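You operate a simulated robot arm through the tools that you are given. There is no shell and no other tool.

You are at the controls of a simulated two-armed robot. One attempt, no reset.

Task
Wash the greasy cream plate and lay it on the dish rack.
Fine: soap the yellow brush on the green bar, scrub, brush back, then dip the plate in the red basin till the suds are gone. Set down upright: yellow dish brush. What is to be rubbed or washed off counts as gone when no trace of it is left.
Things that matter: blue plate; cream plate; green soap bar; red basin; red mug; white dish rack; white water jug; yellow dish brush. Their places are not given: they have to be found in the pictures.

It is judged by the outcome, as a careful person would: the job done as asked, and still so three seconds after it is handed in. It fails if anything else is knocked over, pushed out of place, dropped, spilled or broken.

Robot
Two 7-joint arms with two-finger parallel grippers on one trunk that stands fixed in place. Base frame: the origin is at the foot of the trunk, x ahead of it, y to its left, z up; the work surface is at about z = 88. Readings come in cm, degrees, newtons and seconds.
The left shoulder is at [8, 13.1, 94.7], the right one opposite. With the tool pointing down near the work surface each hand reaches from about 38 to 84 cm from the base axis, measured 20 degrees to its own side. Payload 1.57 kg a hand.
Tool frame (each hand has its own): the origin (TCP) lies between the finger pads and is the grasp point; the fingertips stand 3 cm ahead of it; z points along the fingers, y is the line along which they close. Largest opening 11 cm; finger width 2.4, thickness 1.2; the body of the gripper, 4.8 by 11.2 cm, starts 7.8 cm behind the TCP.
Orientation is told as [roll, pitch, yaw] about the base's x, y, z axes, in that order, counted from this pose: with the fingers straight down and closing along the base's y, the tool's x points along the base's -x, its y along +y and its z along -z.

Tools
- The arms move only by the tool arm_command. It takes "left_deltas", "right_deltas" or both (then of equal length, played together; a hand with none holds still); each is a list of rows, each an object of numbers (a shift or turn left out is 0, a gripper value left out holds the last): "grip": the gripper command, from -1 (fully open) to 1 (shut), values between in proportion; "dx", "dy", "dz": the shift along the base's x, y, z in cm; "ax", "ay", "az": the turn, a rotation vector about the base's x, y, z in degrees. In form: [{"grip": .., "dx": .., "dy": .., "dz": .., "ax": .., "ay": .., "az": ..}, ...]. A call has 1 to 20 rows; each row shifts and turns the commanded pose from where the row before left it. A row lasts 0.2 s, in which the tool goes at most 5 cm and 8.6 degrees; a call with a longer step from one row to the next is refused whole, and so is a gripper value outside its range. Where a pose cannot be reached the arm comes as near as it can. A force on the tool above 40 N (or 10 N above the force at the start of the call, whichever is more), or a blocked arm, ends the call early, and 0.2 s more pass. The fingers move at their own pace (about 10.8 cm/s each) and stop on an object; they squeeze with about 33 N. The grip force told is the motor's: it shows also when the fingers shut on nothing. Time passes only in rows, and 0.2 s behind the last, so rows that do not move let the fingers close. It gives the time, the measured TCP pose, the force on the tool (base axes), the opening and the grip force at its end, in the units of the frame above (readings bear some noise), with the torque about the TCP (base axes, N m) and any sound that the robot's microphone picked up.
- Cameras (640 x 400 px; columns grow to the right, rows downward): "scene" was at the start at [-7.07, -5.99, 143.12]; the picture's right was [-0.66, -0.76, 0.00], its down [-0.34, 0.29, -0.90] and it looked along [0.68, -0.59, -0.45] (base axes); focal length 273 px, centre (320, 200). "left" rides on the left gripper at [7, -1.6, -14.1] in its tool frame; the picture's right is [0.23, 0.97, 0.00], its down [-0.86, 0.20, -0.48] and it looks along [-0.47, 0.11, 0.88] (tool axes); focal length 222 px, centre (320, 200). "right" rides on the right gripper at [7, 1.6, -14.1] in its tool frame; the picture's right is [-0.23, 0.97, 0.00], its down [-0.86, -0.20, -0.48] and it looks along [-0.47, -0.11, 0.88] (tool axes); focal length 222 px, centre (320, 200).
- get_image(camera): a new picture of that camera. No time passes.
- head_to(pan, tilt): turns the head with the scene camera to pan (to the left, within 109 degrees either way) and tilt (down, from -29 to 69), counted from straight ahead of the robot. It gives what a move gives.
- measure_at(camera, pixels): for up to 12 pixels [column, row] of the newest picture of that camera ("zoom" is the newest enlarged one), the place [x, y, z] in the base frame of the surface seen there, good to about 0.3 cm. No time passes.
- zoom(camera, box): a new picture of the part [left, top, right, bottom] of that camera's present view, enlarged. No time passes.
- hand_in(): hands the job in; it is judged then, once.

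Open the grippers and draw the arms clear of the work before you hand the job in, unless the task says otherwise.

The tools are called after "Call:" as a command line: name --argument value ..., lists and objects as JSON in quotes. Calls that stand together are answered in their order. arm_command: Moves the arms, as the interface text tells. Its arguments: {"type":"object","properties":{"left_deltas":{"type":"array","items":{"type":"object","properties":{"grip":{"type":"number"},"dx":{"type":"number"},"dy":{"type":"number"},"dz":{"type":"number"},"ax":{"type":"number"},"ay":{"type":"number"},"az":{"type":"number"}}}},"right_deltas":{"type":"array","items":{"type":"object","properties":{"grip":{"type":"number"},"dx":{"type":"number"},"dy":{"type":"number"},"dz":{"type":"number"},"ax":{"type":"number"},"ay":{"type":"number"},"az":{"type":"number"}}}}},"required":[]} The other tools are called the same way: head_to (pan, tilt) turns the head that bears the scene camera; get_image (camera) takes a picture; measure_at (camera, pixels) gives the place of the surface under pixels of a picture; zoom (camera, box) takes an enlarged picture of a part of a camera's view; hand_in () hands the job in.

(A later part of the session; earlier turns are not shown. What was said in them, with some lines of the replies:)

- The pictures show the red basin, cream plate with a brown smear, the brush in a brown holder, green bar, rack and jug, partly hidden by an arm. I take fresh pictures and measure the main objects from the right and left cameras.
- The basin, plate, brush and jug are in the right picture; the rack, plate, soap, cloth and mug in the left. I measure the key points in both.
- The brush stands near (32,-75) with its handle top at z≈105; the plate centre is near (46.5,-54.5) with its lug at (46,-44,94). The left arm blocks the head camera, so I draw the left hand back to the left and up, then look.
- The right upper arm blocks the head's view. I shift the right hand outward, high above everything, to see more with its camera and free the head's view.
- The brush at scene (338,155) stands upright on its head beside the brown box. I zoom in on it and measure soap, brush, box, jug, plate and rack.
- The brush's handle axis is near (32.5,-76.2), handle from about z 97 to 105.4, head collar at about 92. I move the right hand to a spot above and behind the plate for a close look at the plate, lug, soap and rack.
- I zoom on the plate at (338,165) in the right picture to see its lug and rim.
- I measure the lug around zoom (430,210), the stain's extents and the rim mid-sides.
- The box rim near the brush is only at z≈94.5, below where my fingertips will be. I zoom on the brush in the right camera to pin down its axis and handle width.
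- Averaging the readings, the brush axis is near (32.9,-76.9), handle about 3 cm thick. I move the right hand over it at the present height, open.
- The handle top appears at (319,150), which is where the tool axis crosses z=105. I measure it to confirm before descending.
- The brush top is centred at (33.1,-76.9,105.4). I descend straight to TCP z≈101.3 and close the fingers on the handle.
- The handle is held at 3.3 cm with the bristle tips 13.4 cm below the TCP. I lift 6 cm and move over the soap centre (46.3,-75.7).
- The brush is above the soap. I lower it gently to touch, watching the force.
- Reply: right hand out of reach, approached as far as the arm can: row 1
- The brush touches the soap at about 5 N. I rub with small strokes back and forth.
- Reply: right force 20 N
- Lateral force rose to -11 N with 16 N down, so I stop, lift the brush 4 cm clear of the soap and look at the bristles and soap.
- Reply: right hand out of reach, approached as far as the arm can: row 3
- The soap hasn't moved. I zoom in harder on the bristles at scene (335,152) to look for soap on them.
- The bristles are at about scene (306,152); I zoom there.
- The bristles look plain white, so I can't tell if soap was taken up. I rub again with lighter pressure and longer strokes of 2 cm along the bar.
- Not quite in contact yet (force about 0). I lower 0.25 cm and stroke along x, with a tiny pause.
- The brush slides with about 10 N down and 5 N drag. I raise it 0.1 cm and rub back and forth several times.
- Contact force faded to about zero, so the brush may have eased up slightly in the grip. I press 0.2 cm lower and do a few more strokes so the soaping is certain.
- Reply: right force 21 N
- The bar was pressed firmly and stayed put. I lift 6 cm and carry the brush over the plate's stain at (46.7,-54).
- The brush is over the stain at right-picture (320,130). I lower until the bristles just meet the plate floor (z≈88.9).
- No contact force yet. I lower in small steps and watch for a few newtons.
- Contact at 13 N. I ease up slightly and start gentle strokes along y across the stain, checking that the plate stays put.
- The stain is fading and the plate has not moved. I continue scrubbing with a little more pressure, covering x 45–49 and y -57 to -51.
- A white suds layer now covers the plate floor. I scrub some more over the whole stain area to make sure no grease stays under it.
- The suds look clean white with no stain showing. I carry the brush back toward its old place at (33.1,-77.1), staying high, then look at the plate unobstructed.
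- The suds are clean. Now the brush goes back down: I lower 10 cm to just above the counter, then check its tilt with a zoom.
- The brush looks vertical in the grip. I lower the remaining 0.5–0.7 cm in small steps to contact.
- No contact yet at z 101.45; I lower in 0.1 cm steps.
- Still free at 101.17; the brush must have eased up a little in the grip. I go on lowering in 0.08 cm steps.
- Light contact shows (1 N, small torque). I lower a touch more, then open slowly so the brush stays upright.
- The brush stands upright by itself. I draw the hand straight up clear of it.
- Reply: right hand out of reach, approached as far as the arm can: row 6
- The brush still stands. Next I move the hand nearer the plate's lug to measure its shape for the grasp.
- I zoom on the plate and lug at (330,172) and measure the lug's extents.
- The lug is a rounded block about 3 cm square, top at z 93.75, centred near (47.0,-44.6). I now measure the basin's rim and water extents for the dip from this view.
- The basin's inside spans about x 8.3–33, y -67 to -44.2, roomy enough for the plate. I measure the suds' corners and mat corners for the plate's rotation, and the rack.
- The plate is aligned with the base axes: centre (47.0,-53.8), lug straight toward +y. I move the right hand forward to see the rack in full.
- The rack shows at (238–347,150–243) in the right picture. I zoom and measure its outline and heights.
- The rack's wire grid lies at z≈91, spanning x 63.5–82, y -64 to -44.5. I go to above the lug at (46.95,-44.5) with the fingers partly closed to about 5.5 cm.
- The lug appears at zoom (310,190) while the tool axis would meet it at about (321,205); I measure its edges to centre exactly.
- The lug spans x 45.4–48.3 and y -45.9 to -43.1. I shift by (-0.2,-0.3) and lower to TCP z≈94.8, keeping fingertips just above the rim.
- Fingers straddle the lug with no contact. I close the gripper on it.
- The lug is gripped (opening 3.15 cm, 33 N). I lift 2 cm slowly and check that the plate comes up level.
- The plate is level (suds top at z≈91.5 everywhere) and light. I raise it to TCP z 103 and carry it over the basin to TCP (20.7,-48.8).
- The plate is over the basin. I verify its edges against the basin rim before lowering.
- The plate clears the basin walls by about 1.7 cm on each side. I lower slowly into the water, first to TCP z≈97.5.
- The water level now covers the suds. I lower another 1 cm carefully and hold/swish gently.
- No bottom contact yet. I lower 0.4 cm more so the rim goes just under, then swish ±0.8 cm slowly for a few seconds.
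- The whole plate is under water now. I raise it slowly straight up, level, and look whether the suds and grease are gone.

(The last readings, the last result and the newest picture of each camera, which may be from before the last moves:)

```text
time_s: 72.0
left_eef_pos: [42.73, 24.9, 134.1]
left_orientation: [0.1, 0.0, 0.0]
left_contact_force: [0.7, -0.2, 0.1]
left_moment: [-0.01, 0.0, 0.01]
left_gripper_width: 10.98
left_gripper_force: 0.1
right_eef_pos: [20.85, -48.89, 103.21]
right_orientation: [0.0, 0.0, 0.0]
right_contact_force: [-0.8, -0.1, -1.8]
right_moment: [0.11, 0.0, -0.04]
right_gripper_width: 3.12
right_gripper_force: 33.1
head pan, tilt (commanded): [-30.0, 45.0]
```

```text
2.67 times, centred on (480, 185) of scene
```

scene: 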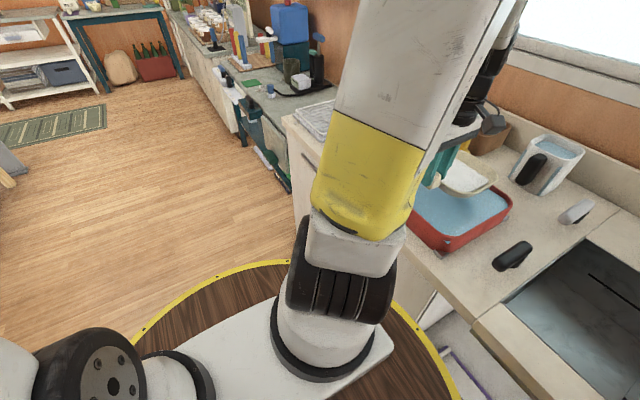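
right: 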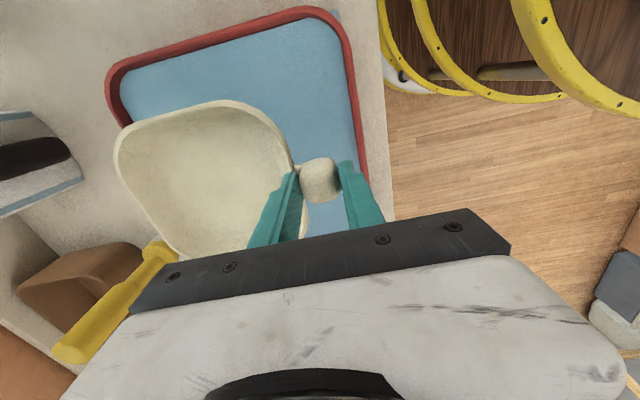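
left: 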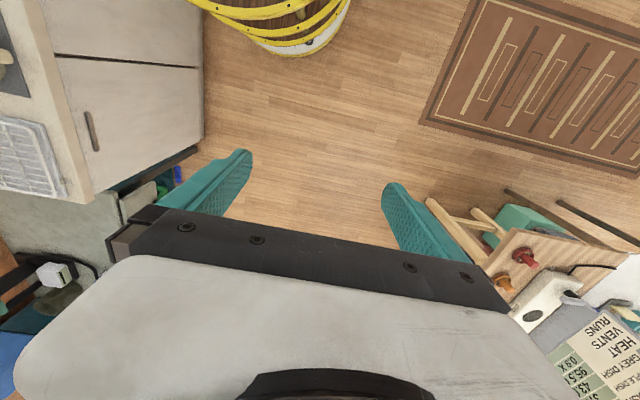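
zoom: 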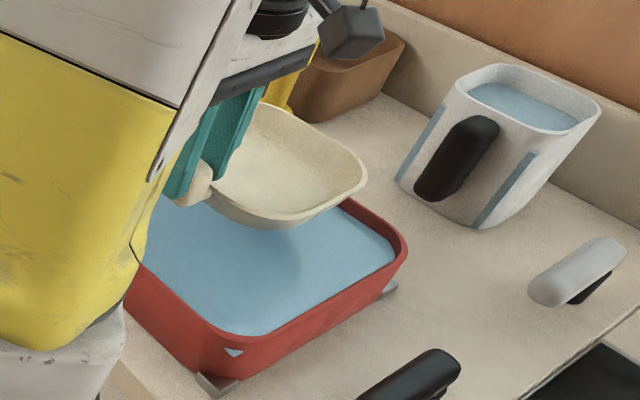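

The suds are gone and the plate looks clean. I zoom tighter on the plate floor to check for any leftover trace.

Call:
zoom --camera "right" --box '[120, 100, 290, 220]'

Call:
zoom --camera "scene" --box '[470, 140, 550, 200]'

```text
3.33 times, centred on (205, 160) of right
```

zoom: 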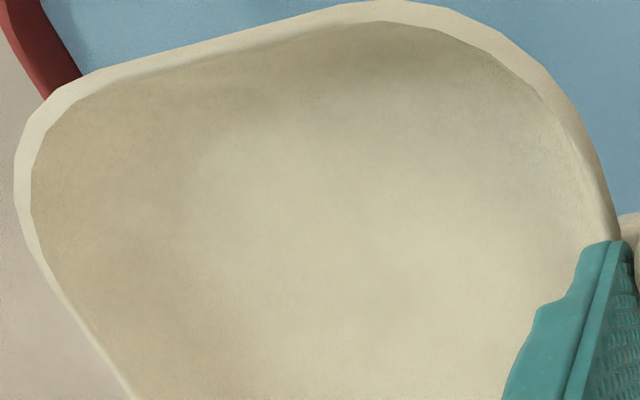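

```text
6.67 times, centred on (510, 170) of scene
```

zoom: 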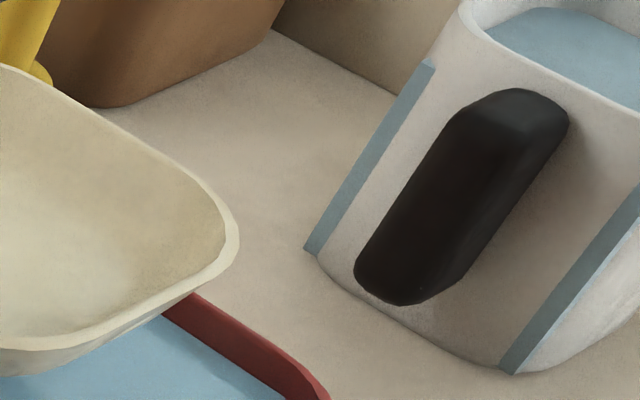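

The plate is clean with no trace of suds or grease. I carry it level toward the rack, first to about x 48, and then look ahead.

Call:
arm_command --right_deltas '[{}, {}, {"dx": 1, "dy": 0.1, "dz": 0.5}, {"dx": 2, "dy": 0.2, "dz": 0.5}, {"dx": 2.4, "dy": 0.2}, {"dx": 2.4, "dy": 0.2}, {"dx": 2.4, "dy": 0.2}, {"dx": 2.4, "dy": 0.2}, {"dx": 2.4, "dy": 0.2}, {"dx": 2.4, "dy": 0.2}, {"dx": 2.4, "dy": 0.2}, {"dx": 2.4, "dy": 0.2}, {"dx": 2.4, "dy": 0.2}, {"dx": 2, "dy": 0.2}, {"dx": 1, "dy": 0.1}, {}]'

Call:
get_image --camera "right"

Call:
get_image --camera "scene"

```text
time_s: 75.5
left_eef_pos: [42.73, 25.04, 134.07]
left_orientation: [0.0, 0.1, 0.1]
left_contact_force: [-0.2, -0.7, 0.1]
left_moment: [0.02, 0.01, 0.03]
left_gripper_width: 11.01
left_gripper_force: 0.1
right_eef_pos: [48.45, -46.46, 104.34]
right_orientation: [0.1, 0.0, 0.0]
right_contact_force: [0.3, 0.5, -1.9]
right_moment: [0.11, -0.01, 0.02]
right_gripper_width: 3.13
right_gripper_force: 33.1
head pan, tilt (commanded): [-30.0, 45.0]
```

```text
taken
```

right: 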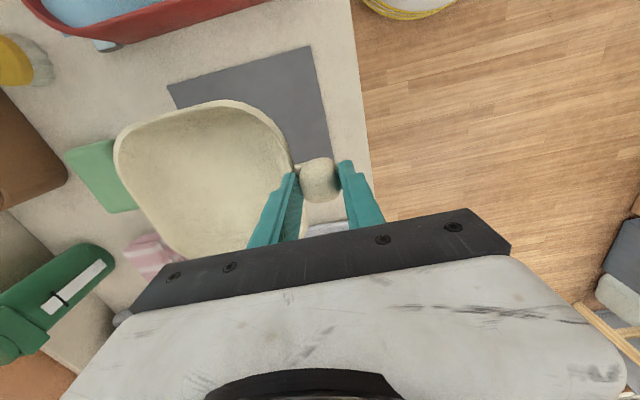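

```text
taken
```

scene: 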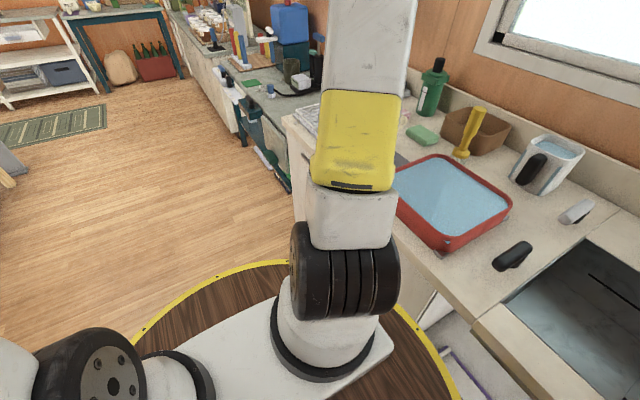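

The plate remains level. I continue forward to TCP (71,-45.2), over the rack, staying at this height.

Call:
arm_command --right_deltas '[{"dx": 1.2, "dy": 0.1}, {"dx": 2.2, "dy": 0.1}, {"dx": 2.2, "dy": 0.1}, {"dx": 2.2, "dy": 0.1}, {"dx": 2.2, "dy": 0.1}, {"dx": 2.2, "dy": 0.1}, {"dx": 2.2, "dy": 0.1}, {"dx": 2.2, "dy": 0.1}, {"dx": 2.2, "dy": 0.1}, {"dx": 2.2, "dy": 0.1}, {"dx": 1.2, "dy": 0.1}, {}]'

Call:
get_image --camera "right"

Call:
get_image --camera "scene"

```text
time_s: 78.0
left_eef_pos: [42.62, 24.96, 134.07]
left_orientation: [0.1, 0.0, 0.1]
left_contact_force: [0.3, -0.4, 0.1]
left_moment: [0.02, 0.01, 0.03]
left_gripper_width: 11.02
left_gripper_force: 0.1
right_eef_pos: [70.88, -45.21, 104.37]
right_orientation: [0.1, 0.1, 0.0]
right_contact_force: [0.2, 0.5, -1.0]
right_moment: [0.09, 0.01, -0.03]
right_gripper_width: 3.14
right_gripper_force: 33.3
head pan, tilt (commanded): [-30.0, 45.0]
```

```text
taken
```

right: 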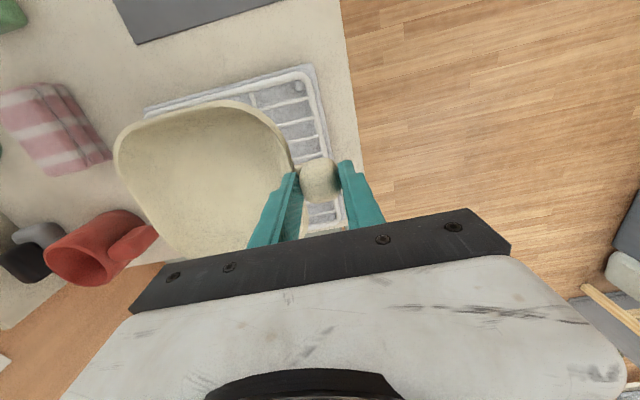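

```text
taken
```

scene: 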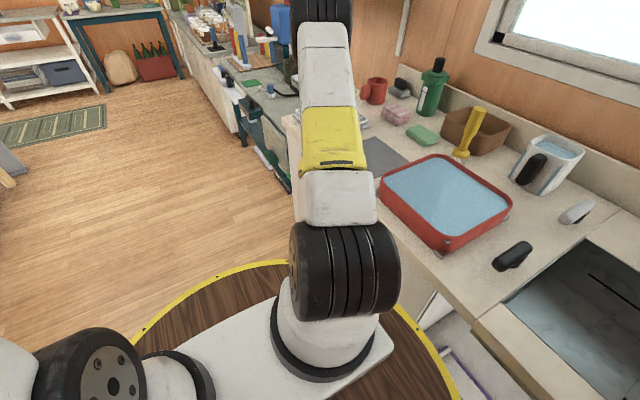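

The plate is over the rack. I measure the mug's handle, plate edges and visible rack frame to fix where the plate will come down.

Call:
measure_at --camera "right" --pixels '[[155, 228], [140, 215], [118, 160], [160, 225], [215, 104], [320, 80], [325, 150], [150, 108], [300, 95], [310, 120], [315, 225], [290, 120]]'

Call:
zoom --camera "right" --box '[30, 50, 370, 270]'

```text
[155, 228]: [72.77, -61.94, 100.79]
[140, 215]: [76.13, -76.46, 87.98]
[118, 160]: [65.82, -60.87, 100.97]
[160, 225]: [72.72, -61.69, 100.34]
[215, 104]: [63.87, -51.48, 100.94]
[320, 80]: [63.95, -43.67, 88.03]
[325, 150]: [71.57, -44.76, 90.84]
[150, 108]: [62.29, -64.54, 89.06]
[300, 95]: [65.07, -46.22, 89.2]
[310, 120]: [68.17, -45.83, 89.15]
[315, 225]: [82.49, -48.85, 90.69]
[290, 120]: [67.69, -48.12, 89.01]
```

```text
1.82 times, centred on (200, 160) of right
```

zoom: 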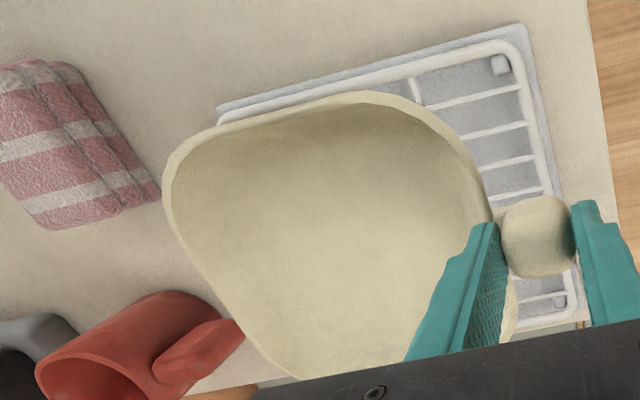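

Everything lines up; the plate's near edge is at x 63.7 and the rack starts at about 63.3, so I nudge +0.8 in x for a better seat and check the mug clearance.

Call:
measure_at --camera "right" --pixels '[[148, 232], [140, 236], [130, 240], [120, 215], [153, 233], [100, 150]]'

Call:
arm_command --right_deltas '[{"dx": 0.4, "dz": -0.5}, {"dx": 0.4, "dz": -1}, {"dz": -1}, {"dz": -1}, {"dz": -0.5}, {}]'

Call:
get_image --camera "right"

```text
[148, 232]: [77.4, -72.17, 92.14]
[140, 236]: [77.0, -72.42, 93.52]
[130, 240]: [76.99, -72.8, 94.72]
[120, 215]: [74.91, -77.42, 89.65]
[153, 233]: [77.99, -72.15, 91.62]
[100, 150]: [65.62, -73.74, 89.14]
```

```text
time_s: 79.5
left_eef_pos: [42.71, 24.89, 133.98]
left_orientation: [0.0, 0.0, 0.1]
left_contact_force: [0.0, -0.5, -0.5]
left_moment: [0.03, 0.02, -0.01]
left_gripper_width: 10.98
left_gripper_force: 0.0
right_eef_pos: [71.6, -45.34, 100.35]
right_orientation: [0.1, 0.1, 0.0]
right_contact_force: [-0.2, -0.2, -2.9]
right_moment: [0.1, 0.0, 0.02]
right_gripper_width: 3.14
right_gripper_force: 33.3
head pan, tilt (commanded): [-30.0, 45.0]
```

```text
taken
```

right: 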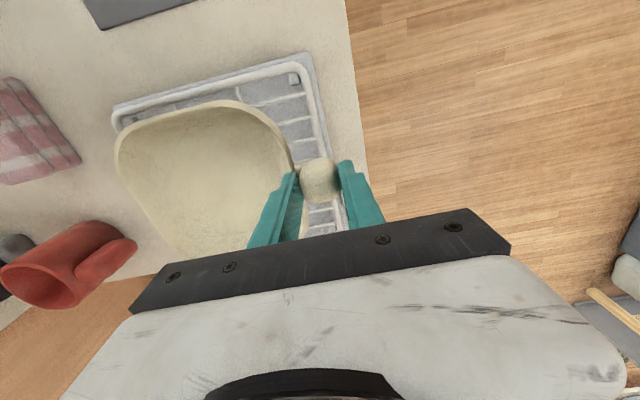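

The mug's handle is 10 cm away, clear. I lower the last 2.8 cm in small steps until the plate rests on the wires.

Call:
arm_command --right_deltas '[{"dz": -0.8}, {"dz": -0.7}, {"dz": -0.5}, {"dz": -0.4}, {"dz": -0.2}, {}]'

```text
time_s: 80.8
left_eef_pos: [42.65, 24.86, 133.96]
left_orientation: [0.0, 0.0, 0.0]
left_contact_force: [0.5, 0.7, 0.8]
left_moment: [-0.02, -0.03, 0.01]
left_gripper_width: 11.0
left_gripper_force: 0.0
right_eef_pos: [71.54, -45.34, 97.66]
right_orientation: [0.0, -0.1, 0.0]
right_contact_force: [0.2, 0.2, -0.8]
right_moment: [0.12, -0.01, -0.02]
right_gripper_width: 3.13
right_gripper_force: 33.1
head pan, tilt (commanded): [-30.0, 45.0]
```

Still hanging free (torque 0.12 unchanged). I go down in 0.1 cm steps.

Call:
arm_command --right_deltas '[{"dz": -0.15}, {"dz": -0.1}, {}]'

```text
time_s: 81.7
left_eef_pos: [42.68, 25.04, 133.94]
left_orientation: [-0.1, 0.1, -0.1]
left_contact_force: [0.9, -0.1, -0.9]
left_moment: [0.0, 0.02, 0.0]
left_gripper_width: 11.01
left_gripper_force: 0.0
right_eef_pos: [71.45, -45.29, 97.38]
right_orientation: [0.1, 0.0, -0.1]
right_contact_force: [-0.4, -0.6, -1.6]
right_moment: [0.12, 0.0, 0.03]
right_gripper_width: 3.15
right_gripper_force: 33.0
head pan, tilt (commanded): [-30.0, 45.0]
```

Still no support felt at z 97.38; I lower a bit further, watching force and torque.

Call:
arm_command --right_deltas '[{"dz": -0.1}, {"dz": -0.1}, {}]'

Call:
zoom --camera "right" --box '[90, 40, 370, 260]'

```text
time_s: 82.5
left_eef_pos: [42.52, 24.97, 134.0]
left_orientation: [0.1, 0.0, -0.1]
left_contact_force: [0.2, -1.0, 0.2]
left_moment: [0.0, -0.09, 0.0]
left_gripper_width: 11.01
left_gripper_force: 0.1
right_eef_pos: [71.45, -45.31, 97.23]
right_orientation: [0.1, -0.1, 0.0]
right_contact_force: [1.7, 0.6, 9.9]
right_moment: [-0.12, 0.63, -0.04]
right_gripper_width: 3.13
right_gripper_force: 33.0
head pan, tilt (commanded): [-30.0, 45.0]
```

```text
1.82 times, centred on (230, 150) of right
```

zoom: 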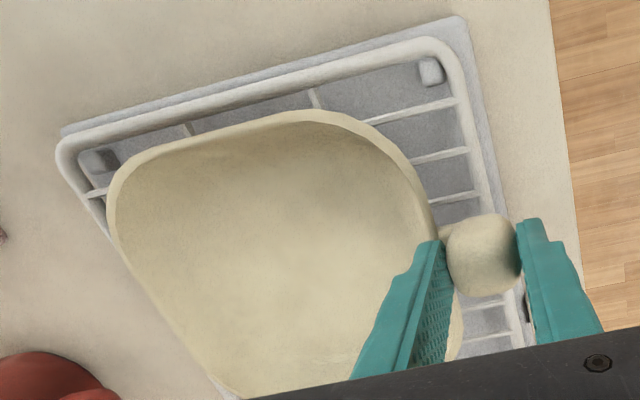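

The plate meets the wires (10 N up, mostly at the near side). I ease up 0.08 cm so it isn't pressed, then open the fingers slowly.

Call:
arm_command --right_deltas '[{"dz": 0.08}, {}]'

Call:
measure_at --camera "right" --pixels '[[160, 150], [240, 130], [270, 160], [200, 200], [180, 230], [130, 130], [220, 100], [140, 170], [318, 178], [260, 110], [150, 190], [285, 150]]'

```text
time_s: 83.0
left_eef_pos: [42.63, 24.91, 134.11]
left_orientation: [0.0, -0.1, 0.0]
left_contact_force: [0.1, -0.5, -0.5]
left_moment: [0.01, -0.01, -0.01]
left_gripper_width: 10.98
left_gripper_force: 0.0
right_eef_pos: [71.5, -45.35, 97.36]
right_orientation: [0.0, 0.0, 0.0]
right_contact_force: [0.4, 3.0, 7.3]
right_moment: [-0.08, -0.17, 0.0]
right_gripper_width: 3.13
right_gripper_force: 32.8
head pan, tilt (commanded): [-30.0, 45.0]
```

```text
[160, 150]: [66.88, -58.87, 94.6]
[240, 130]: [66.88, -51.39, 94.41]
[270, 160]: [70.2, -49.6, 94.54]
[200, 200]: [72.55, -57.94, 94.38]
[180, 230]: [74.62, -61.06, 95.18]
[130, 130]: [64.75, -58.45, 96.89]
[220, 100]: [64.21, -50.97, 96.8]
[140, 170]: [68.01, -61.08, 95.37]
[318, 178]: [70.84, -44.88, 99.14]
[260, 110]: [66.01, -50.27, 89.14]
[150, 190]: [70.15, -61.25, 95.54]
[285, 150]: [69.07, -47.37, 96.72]
```

Those readings belong to the earlier picture (taken at z 100.35), so I take a fresh one and measure again.

Call:
get_image --camera "right"

Call:
measure_at --camera "right" --pixels '[[160, 150], [240, 130], [270, 160], [200, 200], [180, 230], [130, 130], [220, 100], [140, 170], [318, 178], [300, 90], [150, 190], [285, 150]]'

```text
taken
```

right: 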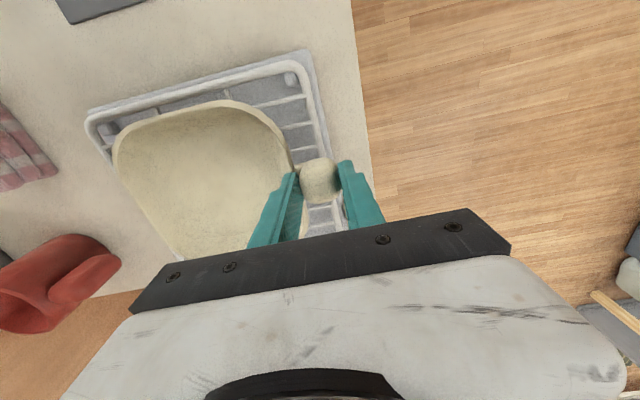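

```text
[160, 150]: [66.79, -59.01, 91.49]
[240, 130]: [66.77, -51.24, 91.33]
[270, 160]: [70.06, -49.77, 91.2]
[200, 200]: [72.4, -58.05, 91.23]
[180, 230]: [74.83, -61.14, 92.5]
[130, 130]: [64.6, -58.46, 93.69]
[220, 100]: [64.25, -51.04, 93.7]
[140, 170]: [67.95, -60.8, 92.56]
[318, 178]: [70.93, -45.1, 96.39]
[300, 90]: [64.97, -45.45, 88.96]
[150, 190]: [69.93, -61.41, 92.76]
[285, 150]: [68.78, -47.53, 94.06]
```

The plate lies level (floor z≈91.3, rim 93.7–94) on the wires. I open the fingers gradually.

Call:
arm_command --right_deltas '[{"grip": 0.4}, {"grip": 0.3}, {"grip": 0.2}, {"grip": 0.1}, {"grip": 0}, {"grip": 0}]'

Call:
get_image --camera "right"

Call:
measure_at --camera "right" --pixels '[[160, 150], [240, 130], [270, 160], [200, 200], [180, 230], [130, 130], [220, 100], [318, 178]]'

```text
time_s: 84.5
left_eef_pos: [42.72, 24.97, 133.91]
left_orientation: [0.0, 0.0, 0.0]
left_contact_force: [0.7, 0.1, 0.0]
left_moment: [0.01, -0.01, 0.02]
left_gripper_width: 10.99
left_gripper_force: 0.2
right_eef_pos: [71.53, -45.34, 97.22]
right_orientation: [0.1, 0.0, 0.1]
right_contact_force: [0.1, 0.2, -0.4]
right_moment: [-0.02, 0.0, 0.0]
right_gripper_width: 5.49
right_gripper_force: 0.0
head pan, tilt (commanded): [-30.0, 45.0]
```

```text
taken
```

right: 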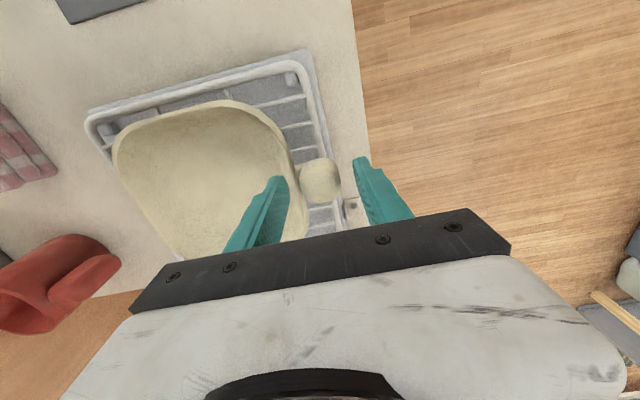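

```text
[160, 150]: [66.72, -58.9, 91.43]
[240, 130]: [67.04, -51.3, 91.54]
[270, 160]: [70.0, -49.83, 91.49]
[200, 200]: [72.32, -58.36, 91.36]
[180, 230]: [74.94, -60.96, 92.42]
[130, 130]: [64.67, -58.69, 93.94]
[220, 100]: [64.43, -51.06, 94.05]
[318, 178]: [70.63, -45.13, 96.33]
```

The plate stays level and at rest. I raise the hand straight up and clear.

Call:
arm_command --right_deltas '[{"dz": 0.6}, {"dz": 1}, {"dz": 1.5}, {"dz": 2}, {"dz": 2}, {"dz": 2}, {"dz": 2}, {"dx": -1.5, "dz": 2}, {"dx": -2, "dz": 2}, {"dx": -2.5, "dz": 2}, {"dx": -2.5}, {"dx": -2.5}]'

Call:
get_image --camera "right"

Call:
zoom --camera "right" --box '[190, 90, 390, 240]'

Call:
get_image --camera "scene"

```text
time_s: 87.0
left_eef_pos: [42.72, 25.04, 133.96]
left_orientation: [0.1, 0.0, 0.0]
left_contact_force: [-0.1, -0.2, 0.7]
left_moment: [-0.03, -0.02, -0.02]
left_gripper_width: 11.0
left_gripper_force: 0.1
right_eef_pos: [60.3, -45.15, 114.17]
right_orientation: [0.0, 0.1, 0.0]
right_contact_force: [0.0, -0.3, 0.6]
right_moment: [0.03, 0.06, -0.02]
right_gripper_width: 5.49
right_gripper_force: 0.1
head pan, tilt (commanded): [-30.0, 45.0]
```

```text
taken
```

right: 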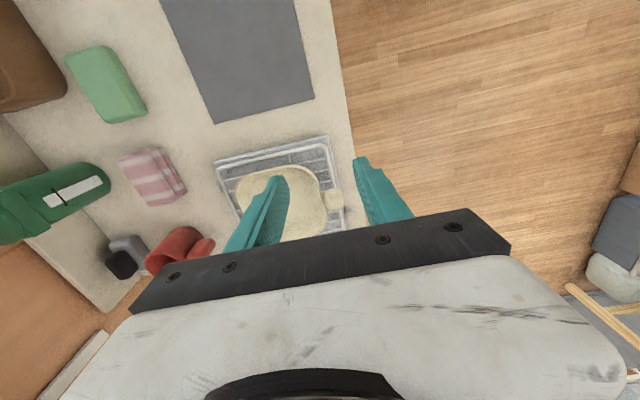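

```text
2.67 times, centred on (290, 165) of right
```

zoom: 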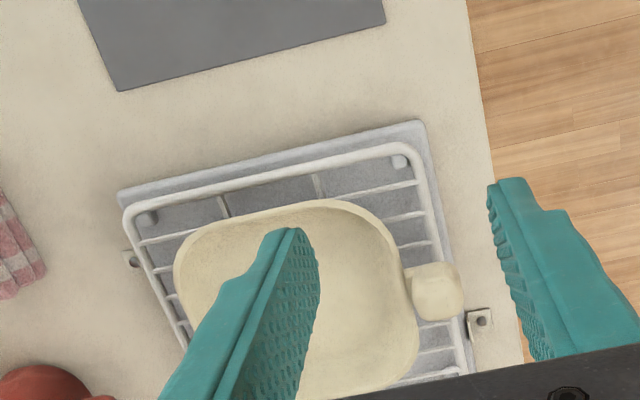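

```text
taken
```

scene: 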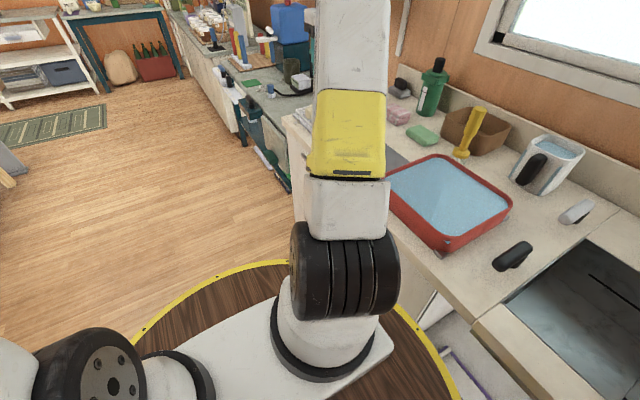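

The plate rests on the rack. I open the gripper fully and draw the right arm back up to its starting area, then look over the whole counter.

Call:
arm_command --right_deltas '[{"grip": -1, "dz": 3}, {"dz": 3, "dx": -2}, {"dz": 3, "dx": -3}, {"dz": 3, "dx": -3}, {"dz": 3, "dx": -3}, {"dz": 2, "dx": -3}, {"dx": -3, "dy": 1}, {"dx": -3, "dy": 1}, {"dx": -3, "dy": 1}, {"dx": -3, "dy": 1}, {"dx": -3, "dy": 1}, {"dx": -2, "dy": 1}]'

Call:
head_to --pan -40 --tilt 30

Call:
get_image --camera "scene"

Call:
get_image --camera "right"

```text
time_s: 89.7
left_eef_pos: [42.71, 24.87, 133.98]
left_orientation: [0.0, 0.0, 0.0]
left_contact_force: [0.6, 0.6, 0.4]
left_moment: [0.0, 0.0, 0.0]
left_gripper_width: 11.01
left_gripper_force: 0.0
right_eef_pos: [29.53, -39.35, 131.32]
right_orientation: [0.0, 0.0, 0.1]
right_contact_force: [0.6, -0.1, 0.3]
right_moment: [0.0, 0.03, 0.0]
right_gripper_width: 10.99
right_gripper_force: 0.0
head pan, tilt (commanded): [-30.0, 45.0]
```

```text
time_s: 90.4
left_eef_pos: [42.7, 25.0, 134.02]
left_orientation: [0.0, 0.0, 0.0]
left_contact_force: [-0.1, 0.1, -0.3]
left_moment: [0.01, 0.0, 0.0]
left_gripper_width: 11.0
left_gripper_force: 0.0
right_eef_pos: [29.37, -39.25, 131.36]
right_orientation: [0.0, 0.0, -0.1]
right_contact_force: [-0.5, -0.6, -0.5]
right_moment: [-0.01, 0.0, 0.02]
right_gripper_width: 10.98
right_gripper_force: 0.1
head pan, tilt (commanded): [-40.0, 30.0]
```

```text
taken
```

scene: 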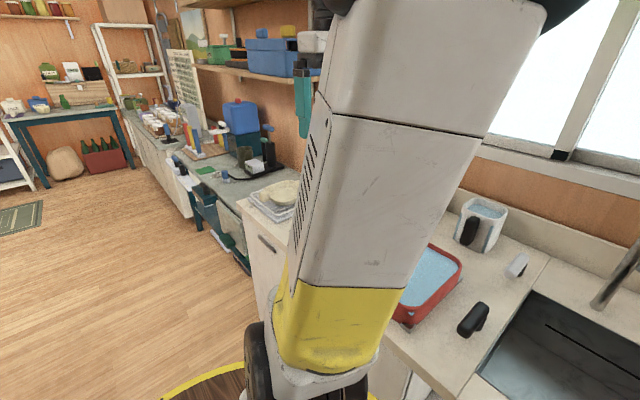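

```text
taken
```

right: 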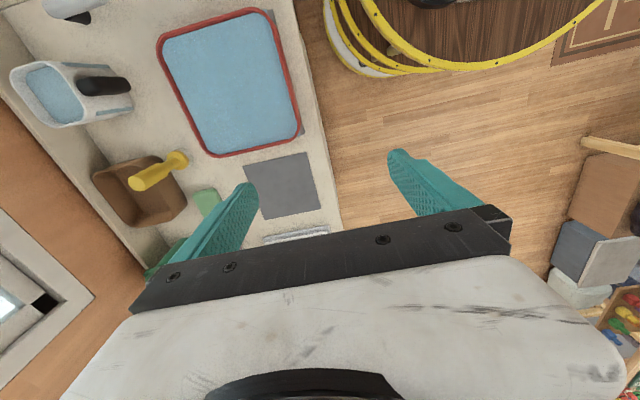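

All is in order from here; I zoom on the rack at scene (278,200) and on the brush/soap in the right camera for a final check.

Call:
zoom --camera "scene" --box '[235, 160, 305, 230]'

Call:
zoom --camera "right" --box '[60, 100, 300, 250]'

Call:
measure_at --camera "right" --pixels '[[138, 184], [206, 196], [178, 158], [160, 45], [262, 10], [298, 125], [215, 155], [100, 85]]'

Call:
measure_at --camera "scene" --pixels '[[283, 192], [268, 190], [262, 208], [255, 197]]'

```text
5.71 times, centred on (270, 195) of scene
```

zoom: 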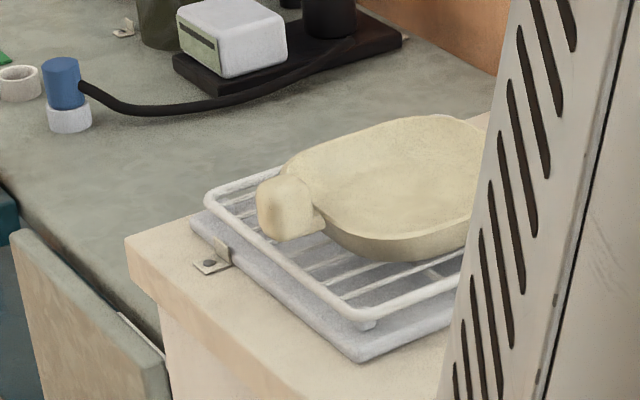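

```text
2.67 times, centred on (180, 175) of right
```

zoom: 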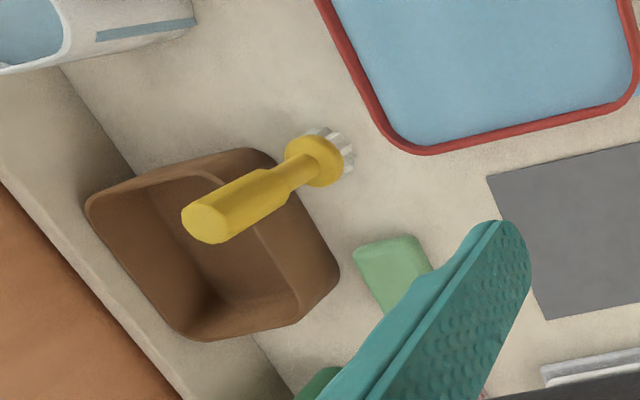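

```text
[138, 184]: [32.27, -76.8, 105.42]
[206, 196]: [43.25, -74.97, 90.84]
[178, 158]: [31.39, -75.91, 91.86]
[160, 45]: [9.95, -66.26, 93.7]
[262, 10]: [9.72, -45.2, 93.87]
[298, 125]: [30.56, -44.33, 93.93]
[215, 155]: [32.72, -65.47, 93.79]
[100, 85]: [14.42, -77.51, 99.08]
```

```text
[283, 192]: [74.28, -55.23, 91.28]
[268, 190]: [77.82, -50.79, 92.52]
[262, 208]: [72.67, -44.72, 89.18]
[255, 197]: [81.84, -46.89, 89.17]
```

The plate lies flat and clean on the rack. The brush stands upright at its old place (top at 32.3,-76.8,105.4), and the soap, basin and jug haven't moved. Both grippers are open and clear, so I hand the job in.

Call:
hand_in

```text
The job is handed in.
```

The cream plate is washed and lying flat on the dish rack, and the job is handed in.

- **Washing:** I soaped the brush on the green bar and scrubbed until suds covered the stain. I then dipped the plate fully under in the red basin. Close-up pictures after the dip showed no grease or suds left.
- **Brush:** The yellow dish brush is back where it started, standing upright.
- **Everything else:** In the last pictures the soap and basin were where they had been, and nothing looked knocked over or spilled. I never saw the blue plate in any picture, so I can't say anything about it.

Both grippers were open and clear of the work when I handed in.
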